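You operate a simulated robot arm through the tools that you are given. There is no shell and no other tool.

You run a simulated robot arm. Do the job below in one go: nothing can be reset, and whatever is moved stays where it is left.

JOB
Fit a black ring and the orange fitting on the grey post, clamp it and pump to about 40 kPa.
Fine: shut the vent before pumping.

It is judged by the outcome, as a careful person would: the job done as asked, and still so three seconds after it is handed in. It fails if anything else is knocked over, pushed out of place, dropped, spilled or broken.

ROBOT AND FRAMES
A 6-joint arm with a fingered hand, fixed in place. Base frame: the origin is on the floor under the middle of its stand, x ahead of it, y to its left, z up; the work surface is at about z = 860. Units: mm, degrees, N and s.
With the tool pointing down near the work surface it reaches from about 300 to 700 mm from the base axis. Its first joint turns from -166.0 to 166.0 degrees. Payload 4 kg.
The TCP is the grasp point between the finger pads, 22 mm short of the fingertips. In the tool frame z runs along the fingers and y along their closing line. The gripper opens to 112 mm; its body begins 60 mm behind the TCP. The gripper is a hand of 4 fingers: y runs from the thumb to the fingers, the wrist lies at [0, 0, -218] in the tool frame.
Orientation is that of the tool frame in the base frame, as a unit quaternion [x, y, z, w]. With the fingers straight down and closing along the base's y, the tool's x points along the base's -x, its y along +y and its z along -z.

CONTROLS
- The arm moves only by the tool step_arm. Its argument "steps" is a list of rows, each an object (a shift or turn left out is 0) with "rot": the turn, a rotation vector about the tool's x, y, z in degrees, a list of three; "dp": the shift along the tool's x, y, z in m, a list of three. In form: [{"rot": [rx, ry, rz], "dp": [dx, dy, dz]}, ...]. A call has 1 to 20 rows; each row shifts and turns the commanded pose from where the row before left it, along the tool's axes as they then stand. Each row takes 0.2 s and may step no farther than 50 mm and 8.6 degrees from the row before; otherwise, the whole call is refused. A pose out of reach is approached as far as the arm can. The call stops where the force on the tool passes 40 N (or 10 N more than at its start, if that is more) or the arm is blocked; 0.2 s more then pass. In this call time passes only in rows, and 0.2 s behind the last. It gives the time, the measured TCP pose, the force on the tool (base axes), the opening and the grip force at its end, in the units of the frame above (readings bear some noise), with the torque about the TCP (base axes, N m) and any sound that the robot's microphone picked up.
- Cameras (640 x 400 px; columns grow to the right, rows downward): "scene" is fixed at [414.8, -655.9, 1423.7]; the picture's right is [1.00, -0.04, 0.00], its down [-0.02, -0.49, -0.87] and it looks along [0.04, 0.87, -0.49] (base axes); focal length 320 px, centre (320, 200). "wrist" rides on the gripper at [69, 4, -83] in the tool frame; the picture's right is [-0.06, 1.00, 0.00], its down [-0.77, -0.05, -0.64] and it looks along [-0.64, -0.04, 0.77] (tool axes); focal length 243 px, centre (320, 200).
- capture(camera): a new picture of that camera. The clock stands still meanwhile.
- set_fingers(finger1, finger2, finger3, thumb_bend): sets how far each is bent, from 0 (flat) to 1 (curled in); at 0.3 the hand is open as for a grip, at 0.7 the pads meet at the TCP. One left out holds its place. A second passes; each finger stops where it meets its share of the squeeze, and holds until it gets a number again. It is the only way to open and close the hand. It gives what a move gives, with no picture; readings hold the bend of each and the force on the fingers (four entries, about 0 where the hand has none), thumb and palm.
- point_at(camera, pixels): there is no depth. For up to 12 entries [column, row, z] of the newest picture of that camera ("zoom" is the newest enlarged one), the place [x, y] in the base frame at which the ray of that pixel passes the height z, good to about 3 mm, but the place of the scene camera against the robot may be out by one fixed shift of up to 18 mm in any direction. The clock stands still meanwhile.
- close_up(camera, box): a new picture of the part [left, top, right, bottom] of that camera's present view, enlarged. The clock stands still meanwhile.
- sign_off(): hands the job in; it is judged then, once.

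Open the gripper and draw the arm clear of the work before you hand the job in, unless the task says otherwise.

The tools are called as a command line: name --argument value ..., lists and objects as JSON in quotes. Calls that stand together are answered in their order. step_arm: Moves the arm, as the interface text tells. Its arguments: {"type":"object","properties":{"steps":{"type":"array","items":{"type":"object","properties":{"rot":{"type":"array","items":{"type":"number"}},"dp":{"type":"array","items":{"type":"number"}}}}}},"required":["steps"]} The other tools are called the same way: set_fingers (finger1, finger2, finger3, thumb_bend) moves the fingers one by one; capture (camera) takes a picture; point_at (camera, pixels) gives the place at which the rays of pixels pass given heights; close_up (camera, box) takes an enlarged picture of a part of a camera's view; sign_off () hands the job in.

At the start:

```text
t: 0.0
tool_pos: [391.2, 76.4, 1235.7]
ee_rot: [0.001, 1.0, 0.0, 0.001]
ft_force: [-0.2, 0.4, 0.6]
ft_torque: [0.0, 0.03, 0.02]
gripper_width: 111.9
finger_force: 0.1
shape: jaw
bend: [0.3, 0.3, 0.3, 0.3]
finger forces: [0.0, 0.1, 0.0, 0.0, 0.0, 0.0]
```

scene: 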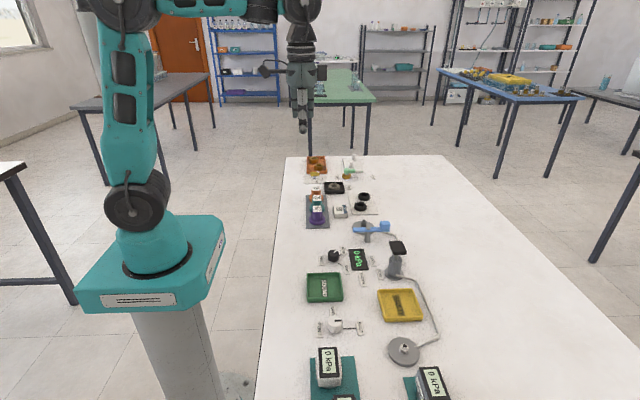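
wrist: 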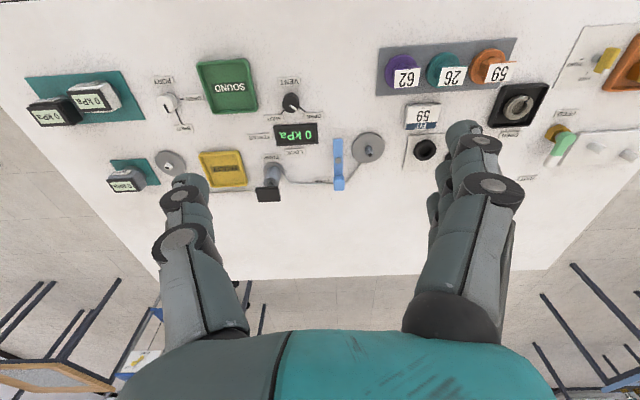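

The first pictures show a table with many small items; I take enlarged views of the scene to identify the ring, fittings, post, clamp, vent and pump.

close_up --camera "scene" --box '[280, 150, 440, 250]'

close_up --camera "scene" --box '[290, 230, 450, 330]'

close_up --camera "scene" --box '[290, 300, 450, 400]'

close_up --camera "wrist" --box '[360, 20, 640, 195]'

close_up --camera "wrist" --box '[140, 50, 420, 225]'

```text
4.00 times, centred on (360, 200) of scene
```

zoom: 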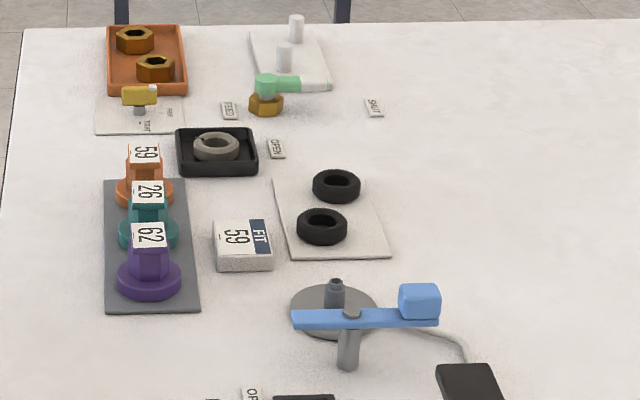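

```text
4.00 times, centred on (370, 280) of scene
```

zoom: 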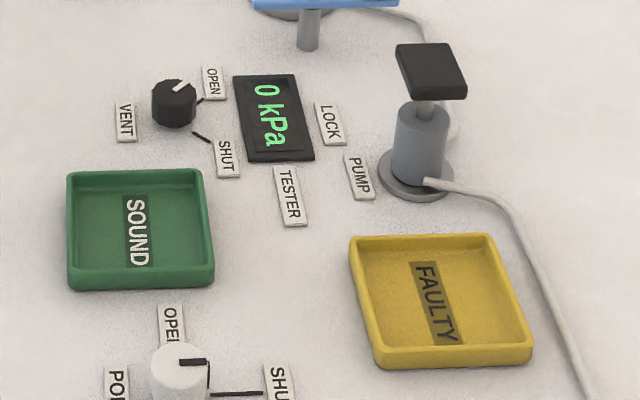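

```text
4.00 times, centred on (370, 350) of scene
```

zoom: 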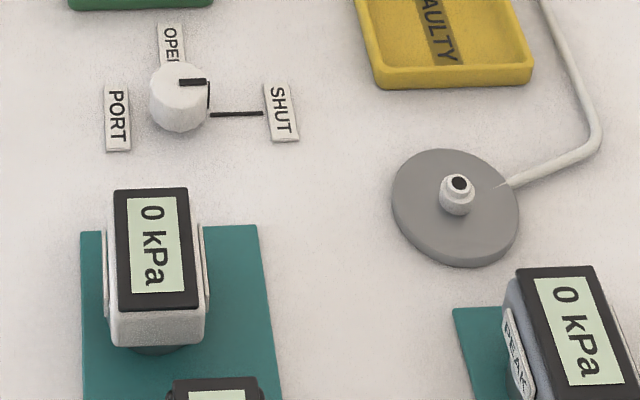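

```text
2.29 times, centred on (500, 108) of wrist
```

zoom: 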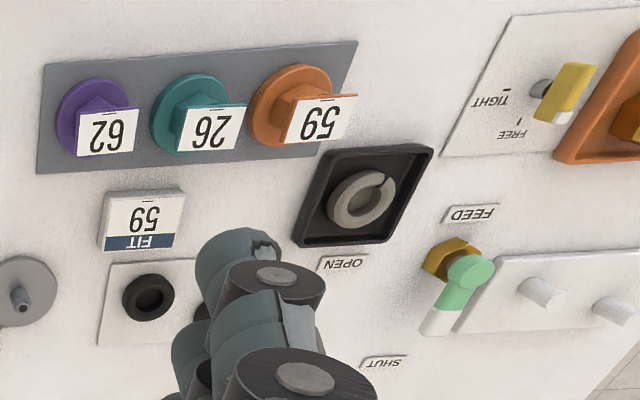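

```text
2.29 times, centred on (280, 138) of wrist
```

zoom: 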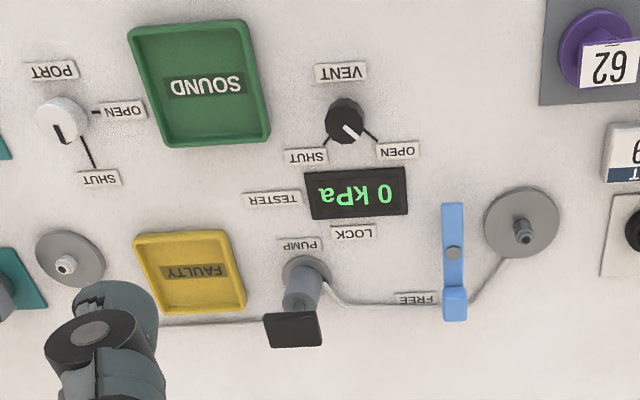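

The latest zoom shows the grey post at (523,228), lever pivot at (453,253), vent knob at (345,118), pump pad at (293,330). I ask for their base places at likely heights.

point_at --camera "zoom" --pixels '[[522, 222, 860], [522, 240, 890], [453, 253, 900], [455, 305, 900], [453, 210, 900], [345, 120, 870], [345, 118, 885], [300, 275, 870], [293, 330, 920], [352, 233, 860], [416, 299, 860], [398, 150, 860]]'

capture --camera "wrist"

```text
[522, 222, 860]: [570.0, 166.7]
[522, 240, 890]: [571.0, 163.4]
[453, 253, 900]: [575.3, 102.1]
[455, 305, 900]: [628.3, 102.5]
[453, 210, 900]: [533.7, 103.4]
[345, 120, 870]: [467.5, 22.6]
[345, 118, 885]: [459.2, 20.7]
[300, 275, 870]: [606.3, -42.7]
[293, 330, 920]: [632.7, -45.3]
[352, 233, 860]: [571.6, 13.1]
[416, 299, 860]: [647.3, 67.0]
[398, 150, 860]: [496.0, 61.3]
```

```text
taken
```

wrist: 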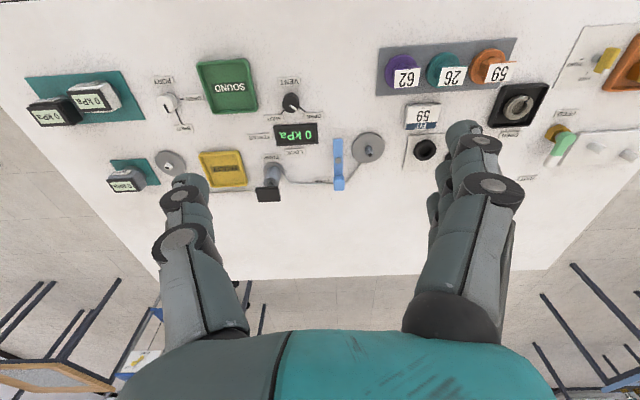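

In the fresh wrist view the visible ring is at (425,150), the fittings at (403,70), (446,68), (490,65). I get their rough places, plus the rings from the scene.

point_at --camera "wrist" --pixels '[[425, 150, 868], [490, 65, 870], [446, 68, 870], [403, 70, 870], [518, 105, 865], [367, 150, 860], [422, 116, 870]]'

close_up --camera "scene" --box '[300, 180, 380, 230]'

close_up --camera "scene" --box '[340, 210, 420, 260]'

```text
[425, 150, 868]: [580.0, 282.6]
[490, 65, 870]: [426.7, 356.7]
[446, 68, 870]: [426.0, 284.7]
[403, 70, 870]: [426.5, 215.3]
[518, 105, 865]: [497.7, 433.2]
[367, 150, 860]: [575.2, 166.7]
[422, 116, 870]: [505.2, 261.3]
```

```text
8.00 times, centred on (340, 205) of scene
```

zoom: 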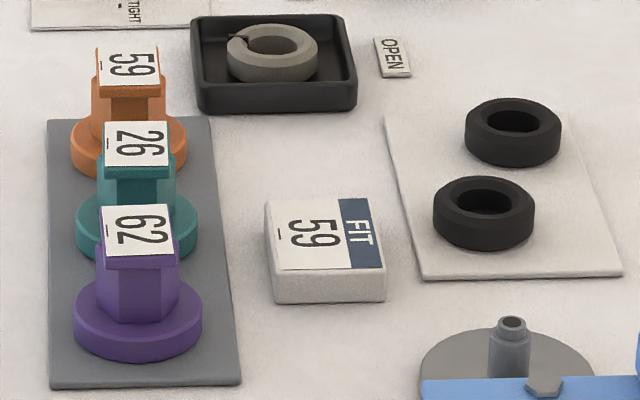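

```text
8.00 times, centred on (380, 235) of scene
```

zoom: 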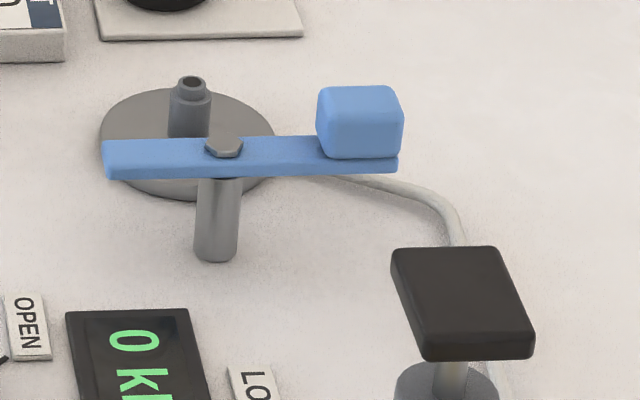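

The scene zoom shows two thick black rings at about (483,213) and (512,132), the stepped grey post, and the blue clamp lever turned away from the post. I move the hand to a height where the wrist camera looks on the rings and post closely.

step_arm --steps '[{"dp": [-0.003, 0.031, 0.031]}, {"dp": [-0.003, 0.031, 0.031]}, {"dp": [-0.003, 0.031, 0.031]}, {"dp": [-0.003, 0.031, 0.031]}, {"dp": [-0.003, 0.031, 0.031]}]'

capture --camera "wrist"

```text
t: 1.2
tool_pos: [406.9, 234.6, 1077.4]
ee_rot: [0.001, 1.0, 0.001, 0.0]
ft_force: [-0.7, 0.5, 0.7]
ft_torque: [0.02, 0.01, 0.01]
gripper_width: 112.1
finger_force: 0.1
shape: jaw
bend: [0.3, 0.3, 0.3, 0.3]
finger forces: [0.0, 0.1, 0.0, 0.1, 0.0, 0.0]
```

```text
taken
```

wrist: 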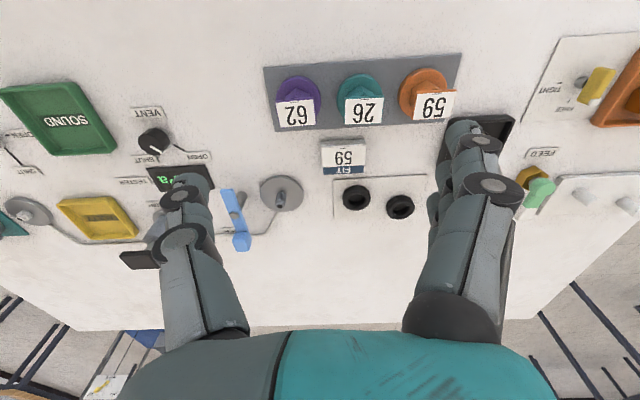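

The rings are now at (356,197) and (400,206), the post at (281,193) and the orange fitting at (425,95). I zoom into them for shape and possible defects.

close_up --camera "wrist" --box '[320, 165, 440, 240]'

close_up --camera "wrist" --box '[360, 50, 480, 125]'

close_up --camera "wrist" --box '[205, 170, 325, 245]'

point_at --camera "wrist" --pixels '[[356, 197, 870], [400, 206, 870], [281, 193, 860], [264, 193, 862], [302, 193, 862], [281, 178, 862], [281, 213, 862], [425, 95, 862], [343, 197, 865], [369, 197, 865]]'

```text
5.33 times, centred on (380, 202) of wrist
```

zoom: 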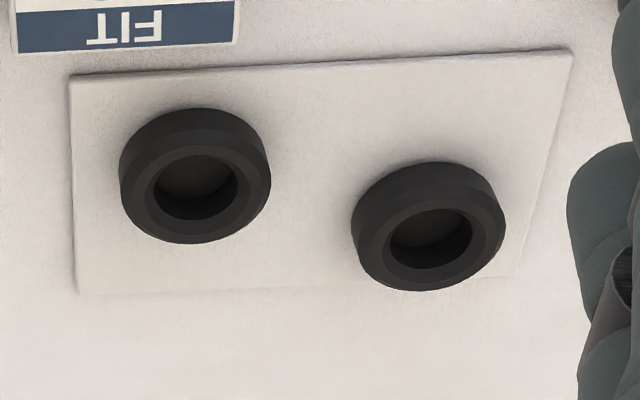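

```text
5.33 times, centred on (420, 88) of wrist
```

zoom: 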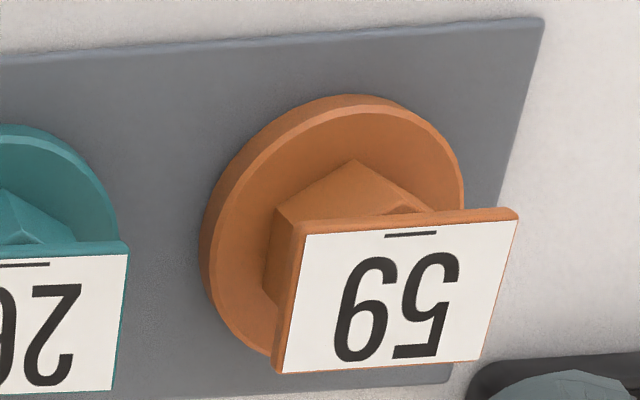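

```text
5.33 times, centred on (265, 208) of wrist
```

zoom: 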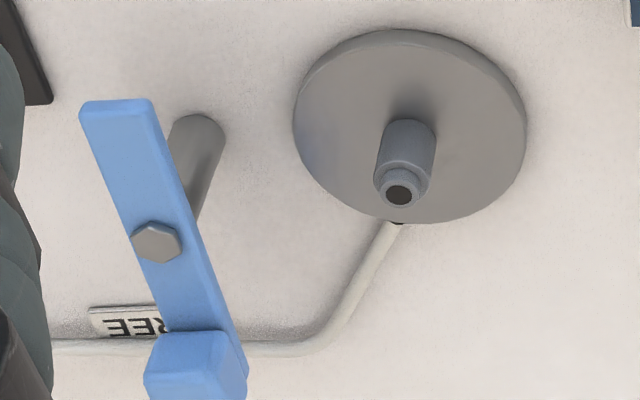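

```text
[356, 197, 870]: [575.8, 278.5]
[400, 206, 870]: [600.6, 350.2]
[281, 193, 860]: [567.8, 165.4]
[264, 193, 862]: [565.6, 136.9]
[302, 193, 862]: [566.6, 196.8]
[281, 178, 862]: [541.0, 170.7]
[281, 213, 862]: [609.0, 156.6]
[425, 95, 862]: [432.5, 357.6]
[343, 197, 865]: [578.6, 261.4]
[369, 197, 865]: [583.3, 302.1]
```

The rings look whole (outer ~45 mm, bore ~25 mm) and the post stepped (~17 mm). I now measure the heights of post, lever and pump with the fixed scene camera.

close_up --camera "scene" --box '[340, 210, 420, 260]'

point_at --camera "zoom" --pixels '[[215, 258, 860], [224, 145, 900], [224, 145, 910], [224, 145, 920], [188, 150, 865], [192, 82, 890], [192, 82, 900], [192, 82, 910], [105, 160, 905], [397, 160, 905], [360, 100, 930], [463, 300, 920]]'

```text
8.00 times, centred on (380, 235) of scene
```

zoom: 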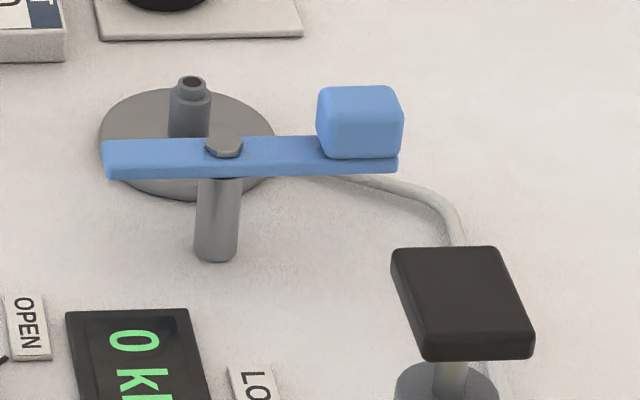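

```text
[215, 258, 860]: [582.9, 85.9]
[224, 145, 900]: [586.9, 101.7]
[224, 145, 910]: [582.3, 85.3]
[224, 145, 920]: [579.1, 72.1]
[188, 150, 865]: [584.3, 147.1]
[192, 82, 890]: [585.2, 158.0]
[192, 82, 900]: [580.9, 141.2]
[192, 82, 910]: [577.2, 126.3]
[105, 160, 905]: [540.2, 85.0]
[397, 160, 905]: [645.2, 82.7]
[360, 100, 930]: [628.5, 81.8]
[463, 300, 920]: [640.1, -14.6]
```

Post top comes out near z 891, lever top near z 905, so the lever swings just over the fitting's flange. I now zoom the scene on the hand and the fittings to learn the finger layout and the fitting's shape.

close_up --camera "scene" --box '[250, 20, 410, 120]'

close_up --camera "scene" --box '[296, 180, 344, 210]'

capture --camera "scene"

```text
4.00 times, centred on (330, 70) of scene
```

zoom: 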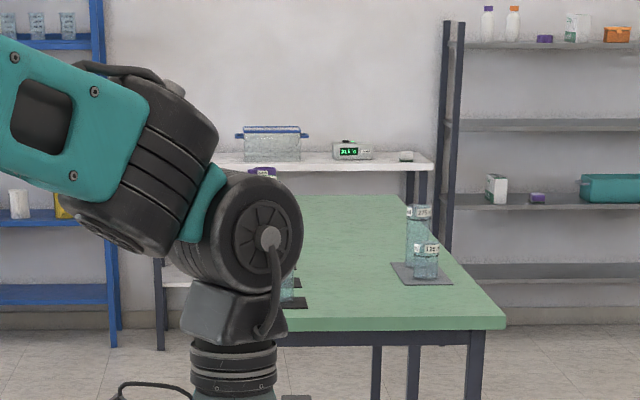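

```text
13.33 times, centred on (320, 195) of scene
```

zoom: 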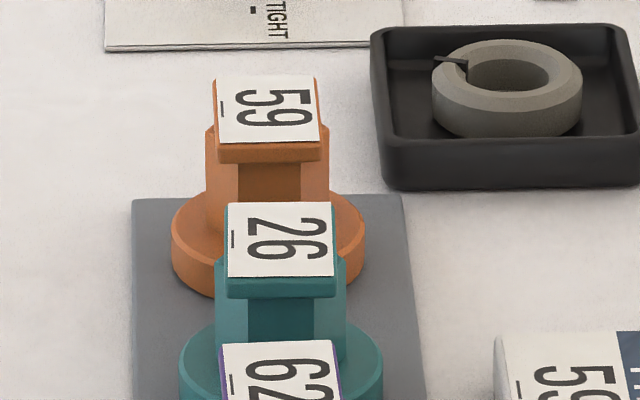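

```text
taken
```

scene: 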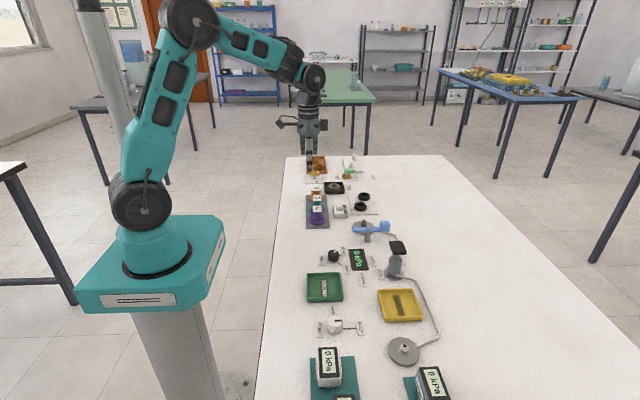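

The fitting has a ~60 mm flange, a hex body with flats facing ±y and a number plate on top that overhangs in y; the ring mat and post lie ahead. I lower the hand over the space between ring and post for a closer wrist view.

step_arm --steps '[{"dp": [-0.02, -0.003, 0.029]}, {"dp": [-0.02, -0.003, 0.029]}, {"dp": [-0.02, -0.003, 0.029]}, {"dp": [-0.023, -0.003, 0.029]}]'

capture --camera "wrist"

close_up --camera "scene" --box '[280, 130, 440, 230]'

```text
t: 2.2
tool_pos: [490.5, 221.3, 966.1]
ee_rot: [0.0, 1.0, 0.0, 0.001]
ft_force: [-0.4, -0.6, 0.4]
ft_torque: [-0.03, 0.01, 0.03]
gripper_width: 112.2
finger_force: 0.0
shape: jaw
bend: [0.3, 0.3, 0.3, 0.3]
finger forces: [0.0, 0.0, 0.0, 0.1, 0.1, 0.1]
```

```text
taken
```

wrist: 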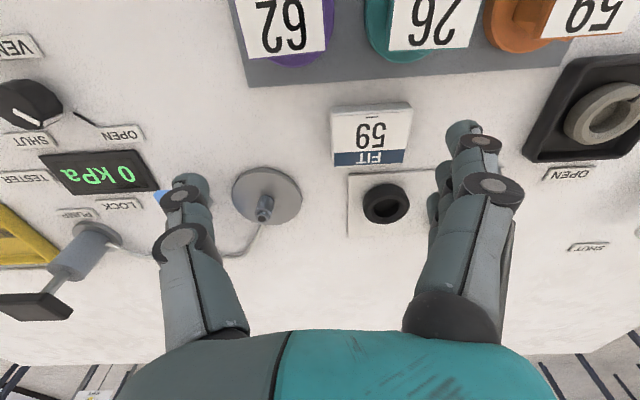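

```text
4.00 times, centred on (360, 180) of scene
```

zoom: 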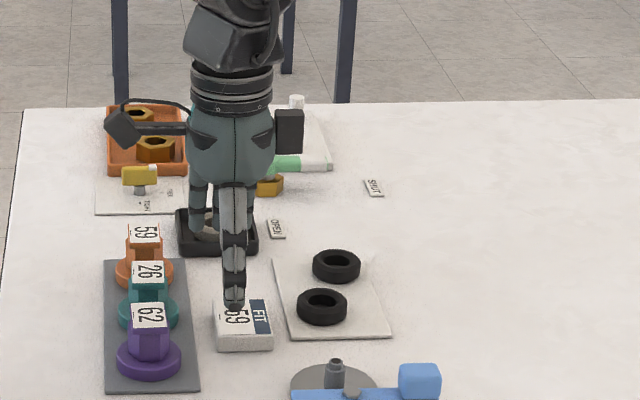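

The post is at (266,200) and ring 1 at (384,203) in the wrist view. I zoom there and take places at a few heights.

close_up --camera "wrist" --box '[220, 150, 420, 275]'

```text
3.20 times, centred on (320, 212) of wrist
```

zoom: 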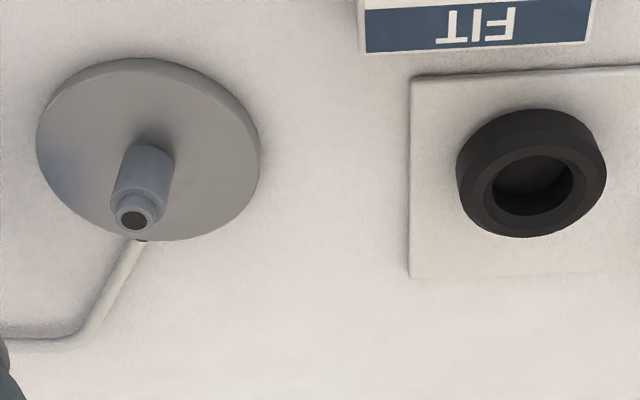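

Measuring: disc rim extremes, post top hole (134,219), ring rim and bore edges in this zoom.

point_at --camera "zoom" --pixels '[[37, 140, 864], [260, 150, 864], [150, 62, 864], [150, 240, 864], [148, 152, 864], [134, 219, 885], [134, 219, 890], [134, 219, 895], [458, 170, 866], [606, 170, 866], [532, 110, 862], [532, 237, 872]]'

point_at --camera "zoom" --pixels '[[492, 187, 876], [574, 187, 876], [533, 185, 876], [533, 157, 876], [533, 216, 876], [535, 215, 862], [408, 275, 862], [413, 78, 862], [118, 190, 888], [168, 190, 880]]'

```text
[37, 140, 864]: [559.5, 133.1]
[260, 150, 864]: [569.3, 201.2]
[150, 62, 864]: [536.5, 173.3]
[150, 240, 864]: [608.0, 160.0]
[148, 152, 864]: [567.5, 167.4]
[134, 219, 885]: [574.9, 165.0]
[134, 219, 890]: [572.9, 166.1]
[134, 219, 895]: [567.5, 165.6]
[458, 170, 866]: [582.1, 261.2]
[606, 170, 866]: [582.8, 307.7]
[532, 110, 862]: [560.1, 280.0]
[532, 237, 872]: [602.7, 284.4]
```

```text
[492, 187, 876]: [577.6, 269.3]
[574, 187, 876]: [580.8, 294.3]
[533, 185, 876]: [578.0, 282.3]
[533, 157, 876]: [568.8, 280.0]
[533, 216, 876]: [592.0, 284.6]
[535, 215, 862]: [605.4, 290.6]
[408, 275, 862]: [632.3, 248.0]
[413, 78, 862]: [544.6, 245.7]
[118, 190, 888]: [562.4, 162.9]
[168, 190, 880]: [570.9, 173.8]
```

Own computation from the camera geometry puts the post at about (570,164), and ring 1's bore at about (580,279); the TCP itself projects on the picture centre. I move over ring 1 and turn the hand +90° so it closes along base x, keeping the fingers away from the clamp lever later.

step_arm --steps '[{"dp": [-0.03, 0.02, 0]}, {"dp": [-0.03, 0.02, 0]}, {"dp": [-0.028, 0.018, 0]}, {"rot": [0, 0, 8.2]}, {"rot": [0, 0, 8.2]}, {"rot": [0, 0, 8.2]}, {"rot": [0, 0, 8.2]}, {"rot": [0, 0, 8.2]}, {"rot": [0, 0, 8.2]}, {"rot": [0, 0, 8.2]}, {"rot": [0, 0, 8.2]}, {"rot": [0, 0, 8.2]}, {"rot": [0, 0, 8.2]}, {"rot": [0, 0, 8.0]}]'

capture --camera "wrist"

close_up --camera "scene" --box '[300, 120, 460, 220]'

```text
t: 5.2
tool_pos: [578.0, 276.6, 965.4]
ee_rot: [0.708, 0.706, 0.0, 0.0]
ft_force: [-0.2, -0.4, 0.7]
ft_torque: [0.0, -0.01, 0.02]
gripper_width: 111.9
finger_force: 0.0
shape: jaw
bend: [0.3, 0.3, 0.3, 0.3]
finger forces: [0.1, 0.0, 0.0, 0.1, 0.0, 0.1]
```

```text
taken
```

wrist: 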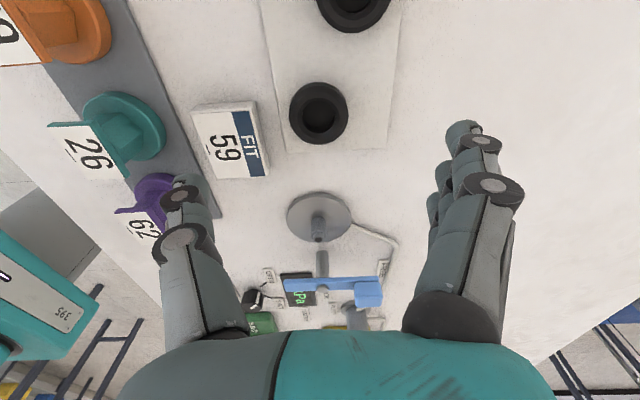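

```text
4.00 times, centred on (380, 170) of scene
```

zoom: 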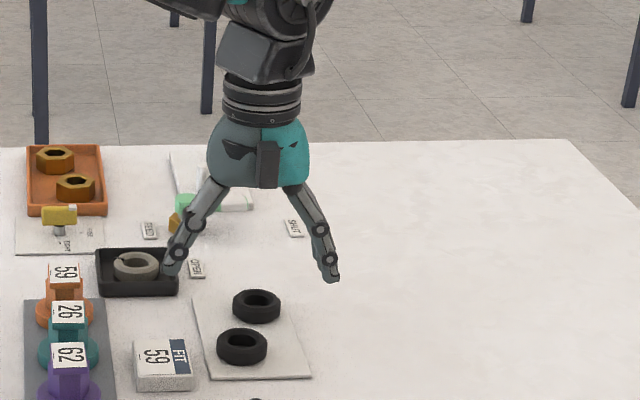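

The scene zoom shows thumb and fingers splayed, thumb on the −x side, hand over ring 1. I test the finger shape in the air at a 0.52 bend (about 50 mm) to see how low the tips hang.

set_fingers --finger1 0.52 --finger2 0.52 --finger3 0.52 --thumb_bend 0.52

close_up --camera "scene" --box '[300, 120, 460, 220]'

capture --camera "wrist"

```text
t: 6.2
tool_pos: [579.3, 277.1, 967.3]
ee_rot: [0.707, 0.707, 0.0, 0.0]
ft_force: [0.4, -0.1, 0.1]
ft_torque: [0.01, 0.04, 0.03]
gripper_width: 52.6
finger_force: 0.1
shape: fingers
bend: [0.52, 0.52, 0.52, 0.52]
finger forces: [0.0, 0.0, 0.1, 0.1, 0.0, 0.0]
```

```text
4.00 times, centred on (380, 170) of scene
```

zoom: 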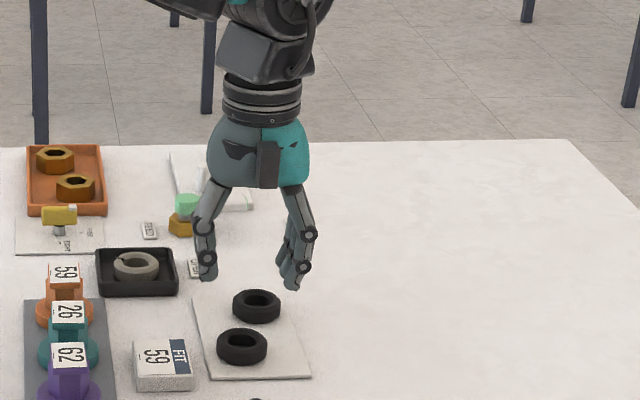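

```text
taken
```

wrist: 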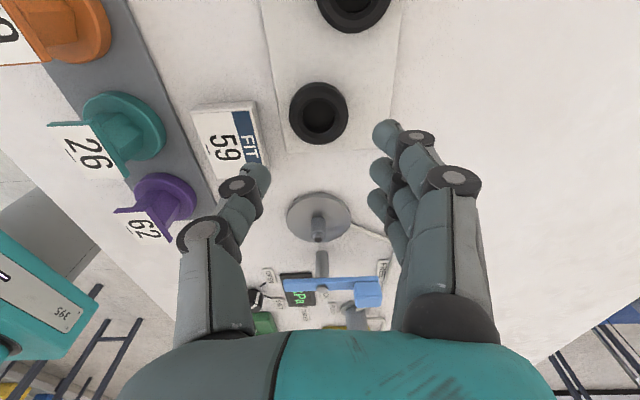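

Tips hang only slightly lower at this bend. I zoom on ring 1 (318,112) from this steeper angle to fix its centre.

close_up --camera "wrist" --box '[270, 75, 370, 137]'

point_at --camera "zoom" --pixels '[[320, 220, 874], [320, 220, 866], [125, 220, 866], [510, 220, 866]]'

```text
6.40 times, centred on (320, 106) of wrist
```

zoom: 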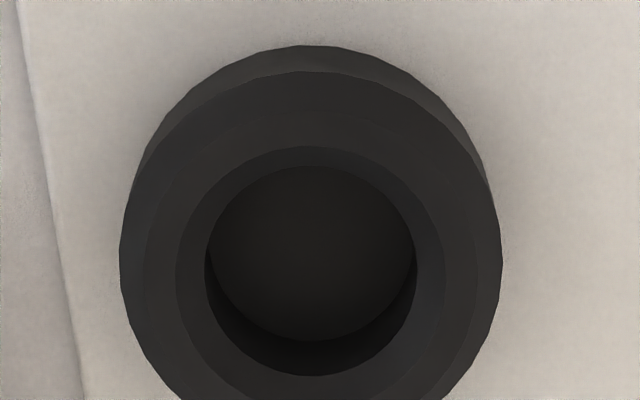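

```text
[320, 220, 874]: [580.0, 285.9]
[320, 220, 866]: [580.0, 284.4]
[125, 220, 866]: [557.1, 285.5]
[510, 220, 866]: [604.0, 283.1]
```

Two views agree on ring 1's centre at about (578.5, 279.3) with top near z 875 and ~44 mm outer diameter. I open slightly to 60 mm and descend to z ≈ 890 for a check.

set_fingers --finger1 0.48 --finger2 0.48 --finger3 0.48 --thumb_bend 0.48

step_arm --steps '[{"dp": [0.001, 0, 0.025]}, {"dp": [0, 0, 0.025]}, {"dp": [0, 0, 0.02]}]'

capture --camera "wrist"

close_up --camera "scene" --box '[320, 160, 400, 210]'

```text
t: 7.2
tool_pos: [578.3, 276.4, 966.1]
ee_rot: [0.707, 0.707, 0.0, 0.0]
ft_force: [-0.1, 0.1, 0.0]
ft_torque: [0.03, 0.0, 0.01]
gripper_width: 62.1
finger_force: 0.0
shape: fingers
bend: [0.48, 0.48, 0.48, 0.48]
finger forces: [0.1, 0.0, 0.0, 0.1, 0.1, 0.1]
```

```text
t: 8.0
tool_pos: [575.7, 276.5, 895.8]
ee_rot: [0.707, 0.707, 0.0, 0.0]
ft_force: [-0.1, 0.8, 0.3]
ft_torque: [-0.01, 0.0, -0.03]
gripper_width: 62.4
finger_force: 0.0
shape: fingers
bend: [0.48, 0.48, 0.48, 0.48]
finger forces: [0.0, 0.0, 0.0, 0.0, 0.1, 0.0]
```

```text
taken
```

wrist: 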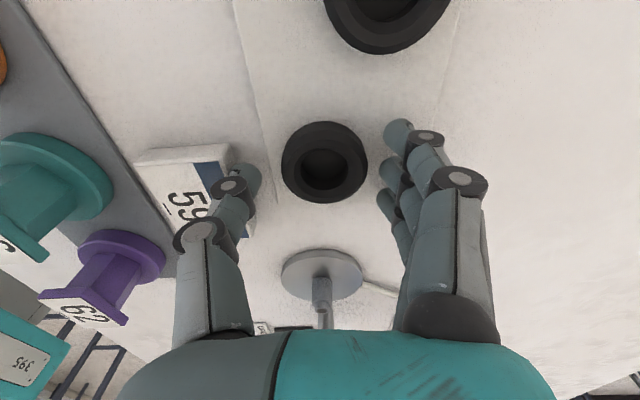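

```text
8.00 times, centred on (360, 185) of scene
```

zoom: 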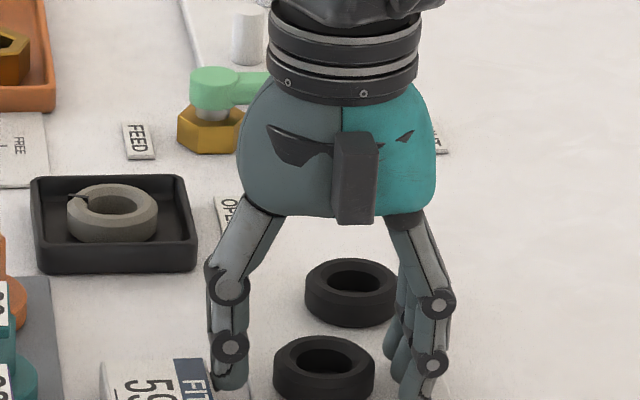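

Ring 1 sits between thumb and fingers, bore near (324,165). I zoom to measure its offset from the tool axis, which should show at about (320,175).

close_up --camera "wrist" --box '[224, 110, 424, 235]'

```text
3.20 times, centred on (324, 172) of wrist
```

zoom: 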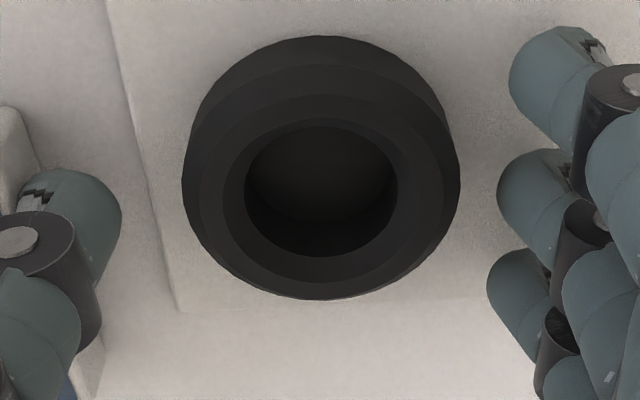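

The ring's bore centre is about 2 mm to +x and 3 mm to +y of the tool axis, so I correct that and go down 6 mm more.

step_arm --steps '[{"dp": [0.003, 0.0022, 0]}, {"dp": [0, 0, 0.003]}, {"dp": [0, 0, 0.003]}]'

close_up --camera "wrist" --box '[224, 110, 424, 235]'

close_up --camera "scene" --box '[330, 180, 394, 220]'

```text
t: 8.8
tool_pos: [578.7, 280.7, 890.5]
ee_rot: [0.708, 0.706, 0.002, 0.001]
ft_force: [-1.6, -3.8, 12.8]
ft_torque: [-0.11, -0.5, -0.19]
gripper_width: 62.2
finger_force: 6.7
shape: fingers
bend: [0.49, 0.49, 0.49, 0.48]
finger forces: [4.0, 4.5, 5.1, 0.0, 0.1, 0.1]
```

```text
3.20 times, centred on (324, 172) of wrist
```

zoom: 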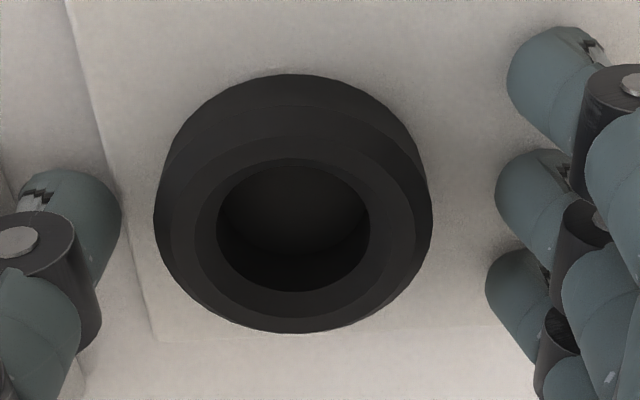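

```text
10.00 times, centred on (362, 200) of scene
```

zoom: 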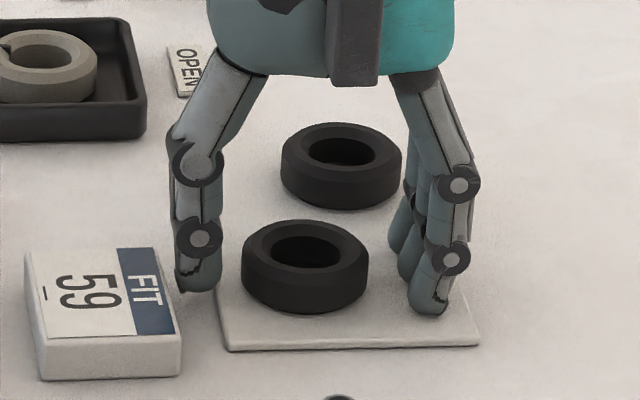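

The fingertips now rest on the mat (12.8 N up), so I lift 2.5 mm, shift 2 mm to −x to centre on the ring, then close on it.

step_arm --steps '[{"dp": [0, 0, -0.0025]}, {"dp": [0, -0.0015, 0]}]'

set_fingers --finger1 0.7 --finger2 0.7 --finger3 0.7 --thumb_bend 0.7

close_up --camera "wrist" --box '[224, 110, 424, 235]'

close_up --camera "scene" --box '[330, 180, 394, 220]'

```text
t: 9.4
tool_pos: [579.3, 280.2, 891.6]
ee_rot: [0.707, 0.707, 0.0, 0.0]
ft_force: [0.6, -1.0, 6.2]
ft_torque: [0.0, -0.25, -0.02]
gripper_width: 63.7
finger_force: 2.5
shape: fingers
bend: [0.47, 0.47, 0.47, 0.48]
finger forces: [1.7, 1.9, 2.0, 0.1, 0.0, 0.0]
```

```text
t: 10.4
tool_pos: [578.0, 280.1, 891.5]
ee_rot: [0.707, 0.707, 0.001, 0.001]
ft_force: [0.5, 0.0, 0.2]
ft_torque: [0.01, -0.01, -0.02]
gripper_width: 35.9
finger_force: 16.5
shape: fingers
bend: [0.62, 0.59, 0.62, 0.61]
finger forces: [5.1, 6.4, 5.0, 0.1, 16.8, 0.0]
```

```text
3.20 times, centred on (324, 172) of wrist
```

zoom: 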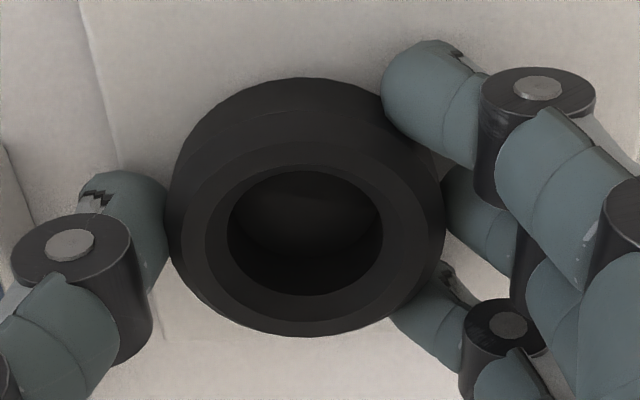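

```text
10.00 times, centred on (362, 200) of scene
```

zoom: 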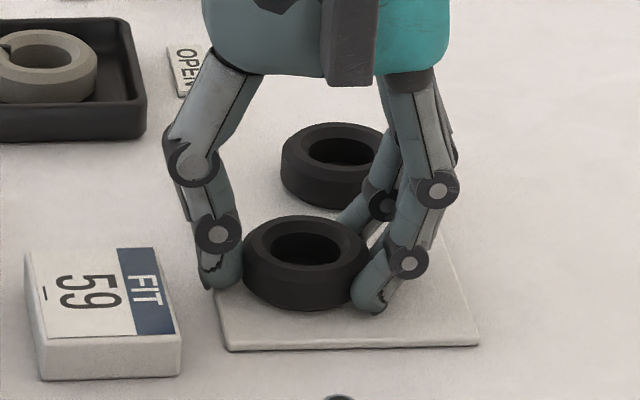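

The ring is caged and gripped (thumb 16.8 N, fingers 5-6 N each), its bore at about (319,183), on the tool axis. I lift 50 mm and look again.

step_arm --steps '[{"dp": [0, 0, -0.01]}, {"dp": [0, 0, -0.02]}, {"dp": [0, 0, -0.02]}]'

capture --camera "wrist"

close_up --camera "wrist" --box '[224, 110, 424, 235]'

close_up --camera "scene" --box '[330, 160, 426, 220]'

```text
t: 11.2
tool_pos: [575.7, 283.3, 944.2]
ee_rot: [0.707, 0.707, 0.0, 0.0]
ft_force: [-0.1, 0.6, -1.0]
ft_torque: [-0.03, 0.02, -0.01]
gripper_width: 35.4
finger_force: 16.6
shape: fingers
bend: [0.62, 0.59, 0.62, 0.61]
finger forces: [5.2, 6.4, 5.0, 0.0, 17.1, 0.0]
```

```text
taken
```

wrist: 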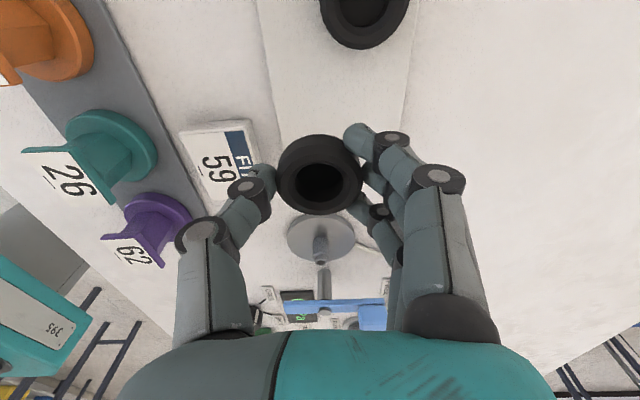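

```text
3.20 times, centred on (324, 172) of wrist
```

zoom: 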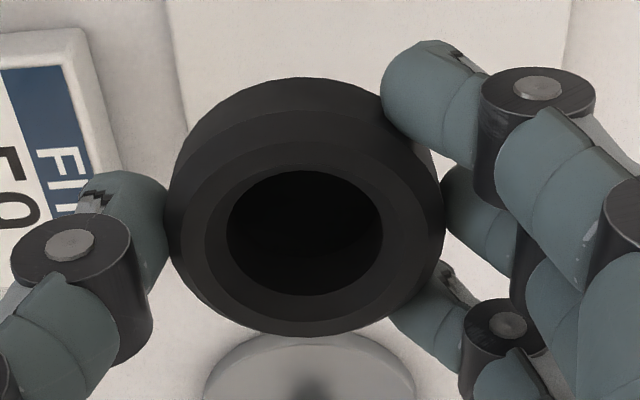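

```text
6.67 times, centred on (378, 190) of scene
```

zoom: 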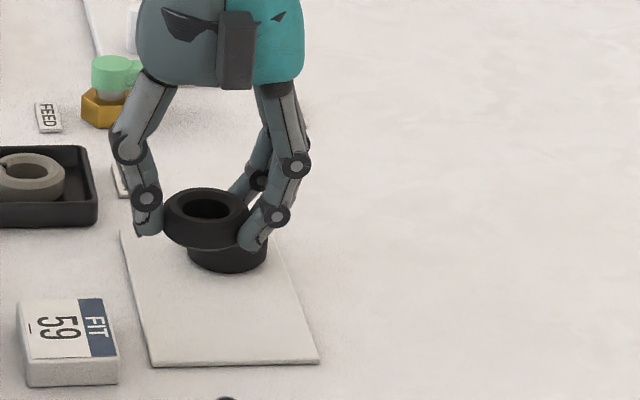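

The ring is held level and securely. The post shows below it at about (320,250) in the wrist view; I zoom there to refine the post's place relative to the hand.

close_up --camera "wrist" --box '[260, 195, 400, 282]'

step_arm --steps '[{"dp": [0, 0, 0]}]'

step_arm --steps '[{"dp": [0, 0, 0]}]'

step_arm --steps '[{"dp": [0, 0, 0]}]'

```text
4.57 times, centred on (330, 238) of wrist
```

zoom: 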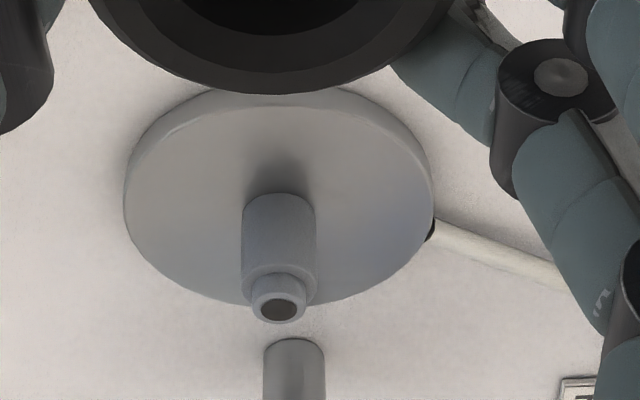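

```text
t: 11.6
tool_pos: [576.7, 282.2, 942.3]
ee_rot: [0.707, 0.707, 0.001, 0.0]
ft_force: [0.6, 0.9, -1.2]
ft_torque: [0.01, -0.03, 0.0]
gripper_width: 35.5
finger_force: 17.1
shape: fingers
bend: [0.62, 0.59, 0.62, 0.61]
finger forces: [5.2, 6.5, 5.0, 0.1, 16.9, 0.0]
```

```text
t: 12.0
tool_pos: [576.2, 281.8, 942.6]
ee_rot: [0.707, 0.707, 0.0, 0.001]
ft_force: [0.4, -0.6, 0.5]
ft_torque: [-0.03, 0.01, -0.01]
gripper_width: 35.9
finger_force: 16.9
shape: fingers
bend: [0.62, 0.59, 0.62, 0.61]
finger forces: [5.1, 6.4, 5.1, 0.0, 17.0, 0.0]
```

```text
t: 12.4
tool_pos: [576.8, 281.9, 942.6]
ee_rot: [0.707, 0.707, 0.0, 0.0]
ft_force: [0.3, 0.3, -0.9]
ft_torque: [0.0, -0.03, 0.03]
gripper_width: 35.5
finger_force: 16.8
shape: fingers
bend: [0.62, 0.59, 0.62, 0.61]
finger forces: [5.2, 6.4, 5.0, 0.0, 16.9, 0.1]
```

Readings average to TCP (576.4, 282.1, 942.6), and the post's tip hole at zoom (279,309) gives the post at about (569.7, 164.8). I carry the ring over it.

step_arm --steps '[{"dp": [-0.03, -0.0016, 0]}, {"dp": [-0.03, -0.0016, 0]}, {"dp": [-0.03, -0.0016, 0]}, {"dp": [-0.0259, -0.0017, 0]}, {"dp": [0, 0, 0]}]'

capture --camera "wrist"

close_up --camera "scene" --box '[330, 190, 410, 240]'

step_arm --steps '[{"dp": [0, 0, 0]}]'

```text
t: 13.6
tool_pos: [572.3, 164.8, 941.5]
ee_rot: [0.707, 0.707, 0.001, 0.0]
ft_force: [0.5, 0.1, 0.5]
ft_torque: [0.01, 0.02, -0.01]
gripper_width: 35.4
finger_force: 17.1
shape: fingers
bend: [0.63, 0.59, 0.62, 0.61]
finger forces: [5.3, 6.5, 5.0, 0.1, 16.9, 0.0]
```

```text
taken
```

wrist: 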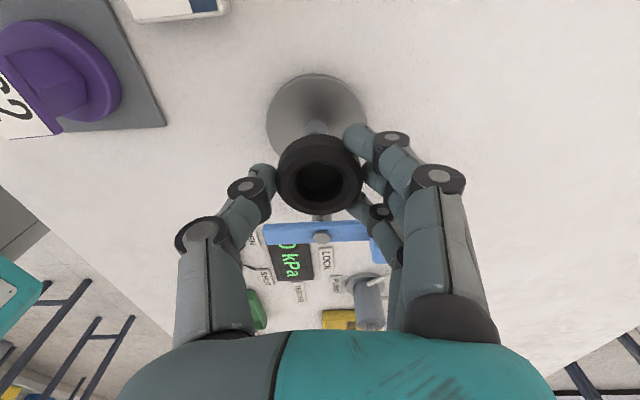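

```text
8.00 times, centred on (370, 215) of scene
```

zoom: 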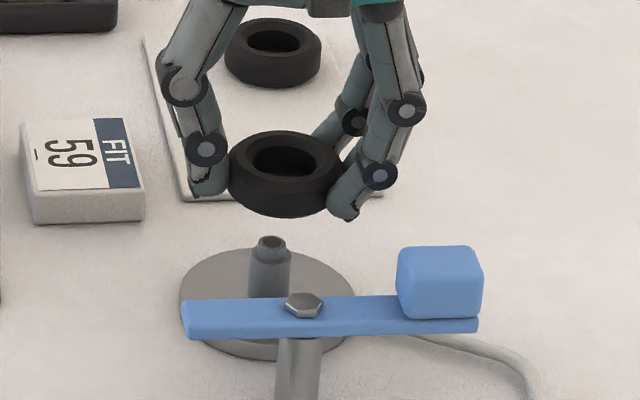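

```text
t: 14.0
tool_pos: [571.9, 166.2, 940.7]
ee_rot: [0.708, 0.707, 0.0, -0.001]
ft_force: [-1.4, 0.4, -0.4]
ft_torque: [-0.01, -0.02, -0.01]
gripper_width: 35.4
finger_force: 16.9
shape: fingers
bend: [0.63, 0.59, 0.62, 0.61]
finger forces: [5.3, 6.4, 5.0, 0.1, 16.9, 0.0]
```

Scene zoom shows the ring centre (x≈285) to the right of the post (x≈270), about 3 mm too far to +x after perspective. I check the wrist zoom too before correcting.

close_up --camera "wrist" --box '[240, 60, 400, 160]'

```text
4.00 times, centred on (320, 110) of wrist
```

zoom: 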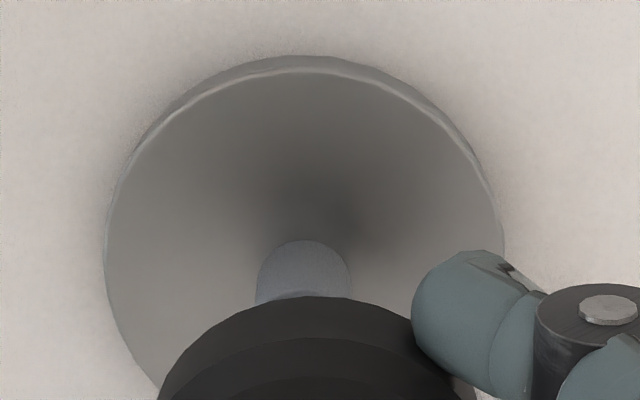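

Both views agree: y is aligned, x needs about −2.8 mm. I correct and lower until the ring is just above the post tip.

step_arm --steps '[{"dp": [0, -0.0028, 0]}, {"dp": [0, 0, 0.01]}, {"dp": [0, 0, 0.007]}, {"dp": [0, 0, 0]}]'

close_up --camera "scene" --box '[338, 200, 402, 240]'

close_up --camera "wrist" --box '[240, 60, 400, 160]'

```text
t: 15.0
tool_pos: [568.5, 165.7, 922.8]
ee_rot: [0.707, 0.707, 0.0, 0.0]
ft_force: [-0.1, -0.2, -0.4]
ft_torque: [0.01, 0.01, 0.04]
gripper_width: 35.7
finger_force: 17.1
shape: fingers
bend: [0.63, 0.59, 0.62, 0.61]
finger forces: [5.3, 6.5, 5.0, 0.0, 17.0, 0.0]
```

```text
10.00 times, centred on (370, 220) of scene
```

zoom: 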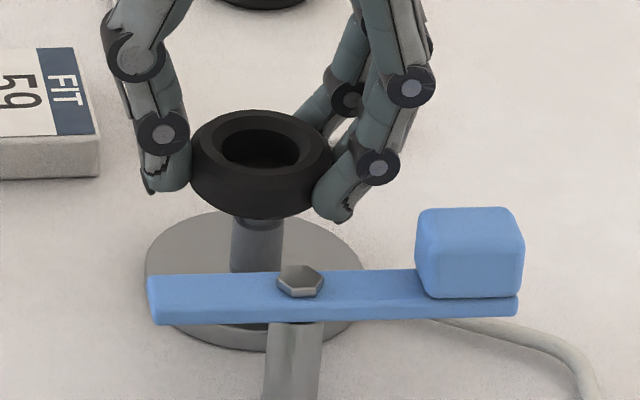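

```text
4.00 times, centred on (320, 110) of wrist
```

zoom: 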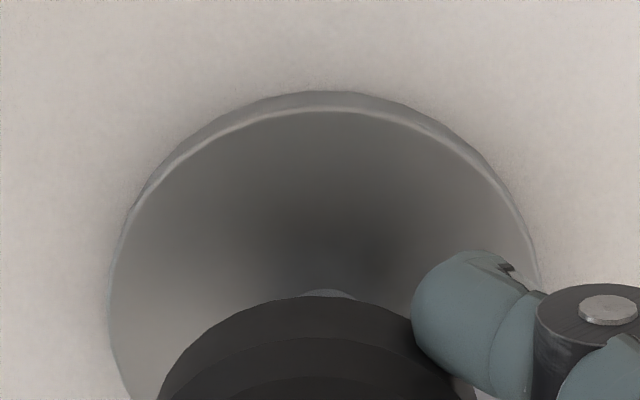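

Scene shows the ring (centre 261) over the post (257) once perspective is counted; I nudge 0.6 mm to −y and lower gently in small steps over the post.

step_arm --steps '[{"dp": [-0.0006, 0.0003, 0.003]}, {"dp": [0, 0, 0.003]}, {"dp": [0, 0, 0.003]}, {"dp": [0, 0, 0.003]}, {"dp": [0, 0, 0]}]'

close_up --camera "scene" --box '[338, 200, 402, 240]'

close_up --camera "wrist" --box '[240, 110, 400, 210]'

```text
t: 16.2
tool_pos: [570.5, 164.8, 912.1]
ee_rot: [0.708, 0.707, 0.0, -0.001]
ft_force: [0.6, -0.1, 0.2]
ft_torque: [0.01, 0.02, 0.02]
gripper_width: 35.8
finger_force: 16.9
shape: fingers
bend: [0.63, 0.59, 0.62, 0.61]
finger forces: [5.4, 6.5, 5.0, 0.0, 17.0, 0.0]
```

```text
10.00 times, centred on (370, 220) of scene
```

zoom: 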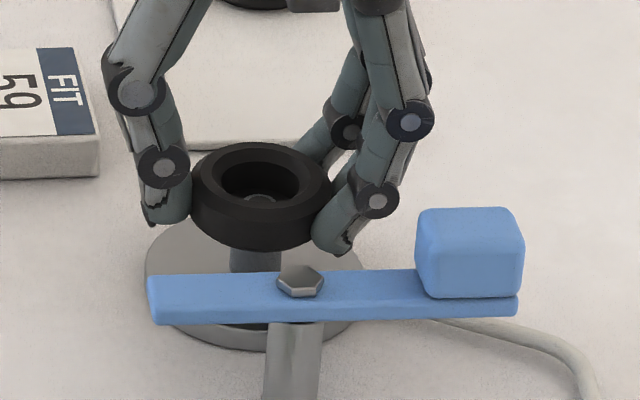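

```text
4.00 times, centred on (320, 160) of wrist
```

zoom: 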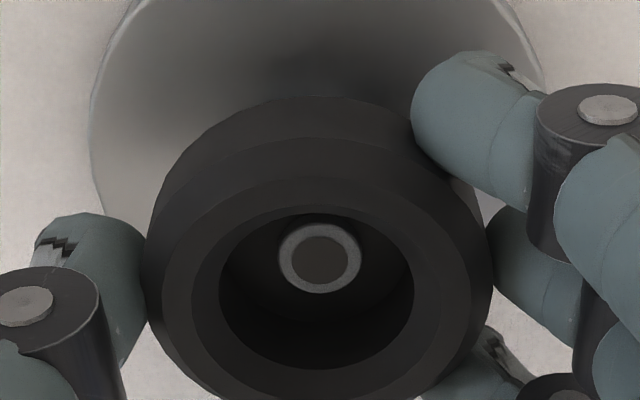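

The post tip is now visible inside the ring's bore at zoom (319,258), so it is threaded. I shift 1 mm to +y to centre it and lower further.

step_arm --steps '[{"dp": [0.001, 0.0003, 0.002]}, {"dp": [0, 0, 0.003]}, {"dp": [0, 0, 0.003]}, {"dp": [0, 0, 0.003]}, {"dp": [0, 0, 0.003]}, {"dp": [0, 0, 0]}]'

close_up --camera "wrist" --box '[240, 110, 400, 210]'

close_up --camera "scene" --box '[338, 200, 402, 240]'

```text
t: 17.6
tool_pos: [570.1, 165.5, 899.5]
ee_rot: [0.707, 0.707, 0.0, 0.0]
ft_force: [-0.4, 0.7, 0.3]
ft_torque: [0.03, 0.0, -0.01]
gripper_width: 35.6
finger_force: 16.6
shape: fingers
bend: [0.63, 0.59, 0.62, 0.61]
finger forces: [5.4, 6.4, 5.0, 0.0, 17.0, 0.0]
```

```text
4.00 times, centred on (320, 160) of wrist
```

zoom: 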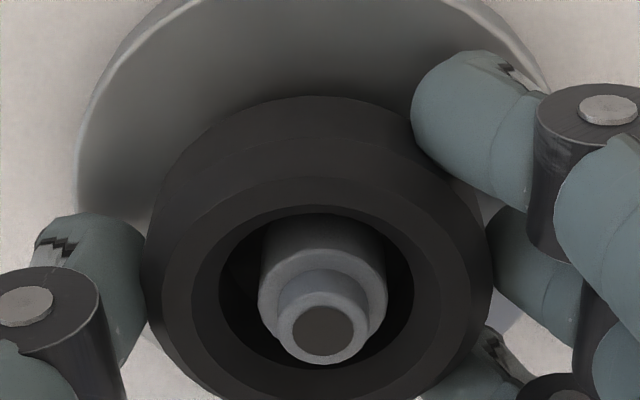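

```text
10.00 times, centred on (370, 220) of scene
```

zoom: 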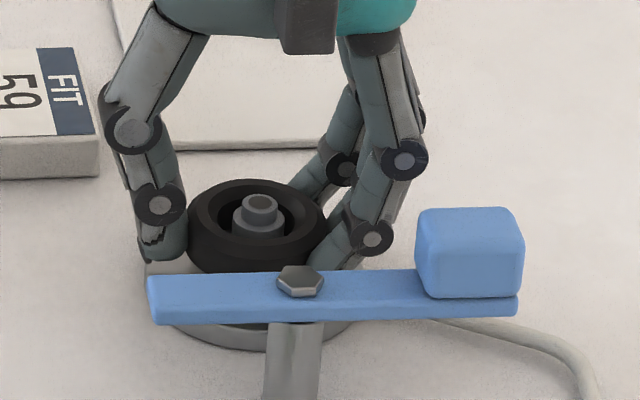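

The post stands well inside the bore. I lower in 1 mm steps until the ring meets the disc.

step_arm --steps '[{"dp": [0, 0, 0.0015]}, {"dp": [0, 0, 0.0015]}, {"dp": [0, 0, 0]}]'

step_arm --steps '[{"dp": [0, 0, 0.001]}, {"dp": [0, 0, 0.001]}, {"dp": [0, 0, 0]}]'

```text
t: 18.4
tool_pos: [571.6, 166.0, 894.2]
ee_rot: [0.707, 0.707, 0.0, 0.0]
ft_force: [-0.2, 0.9, 0.7]
ft_torque: [0.01, -0.01, 0.02]
gripper_width: 35.5
finger_force: 16.4
shape: fingers
bend: [0.63, 0.59, 0.62, 0.61]
finger forces: [5.5, 6.4, 5.0, 0.0, 17.0, 0.0]
```

```text
t: 19.2
tool_pos: [569.7, 166.7, 896.1]
ee_rot: [0.708, 0.707, 0.001, 0.0]
ft_force: [1.1, -2.3, 5.4]
ft_torque: [-0.1, -0.19, -0.08]
gripper_width: 35.5
finger_force: 20.8
shape: fingers
bend: [0.63, 0.6, 0.62, 0.61]
finger forces: [5.4, 13.4, 4.9, 0.0, 17.4, 0.0]
```

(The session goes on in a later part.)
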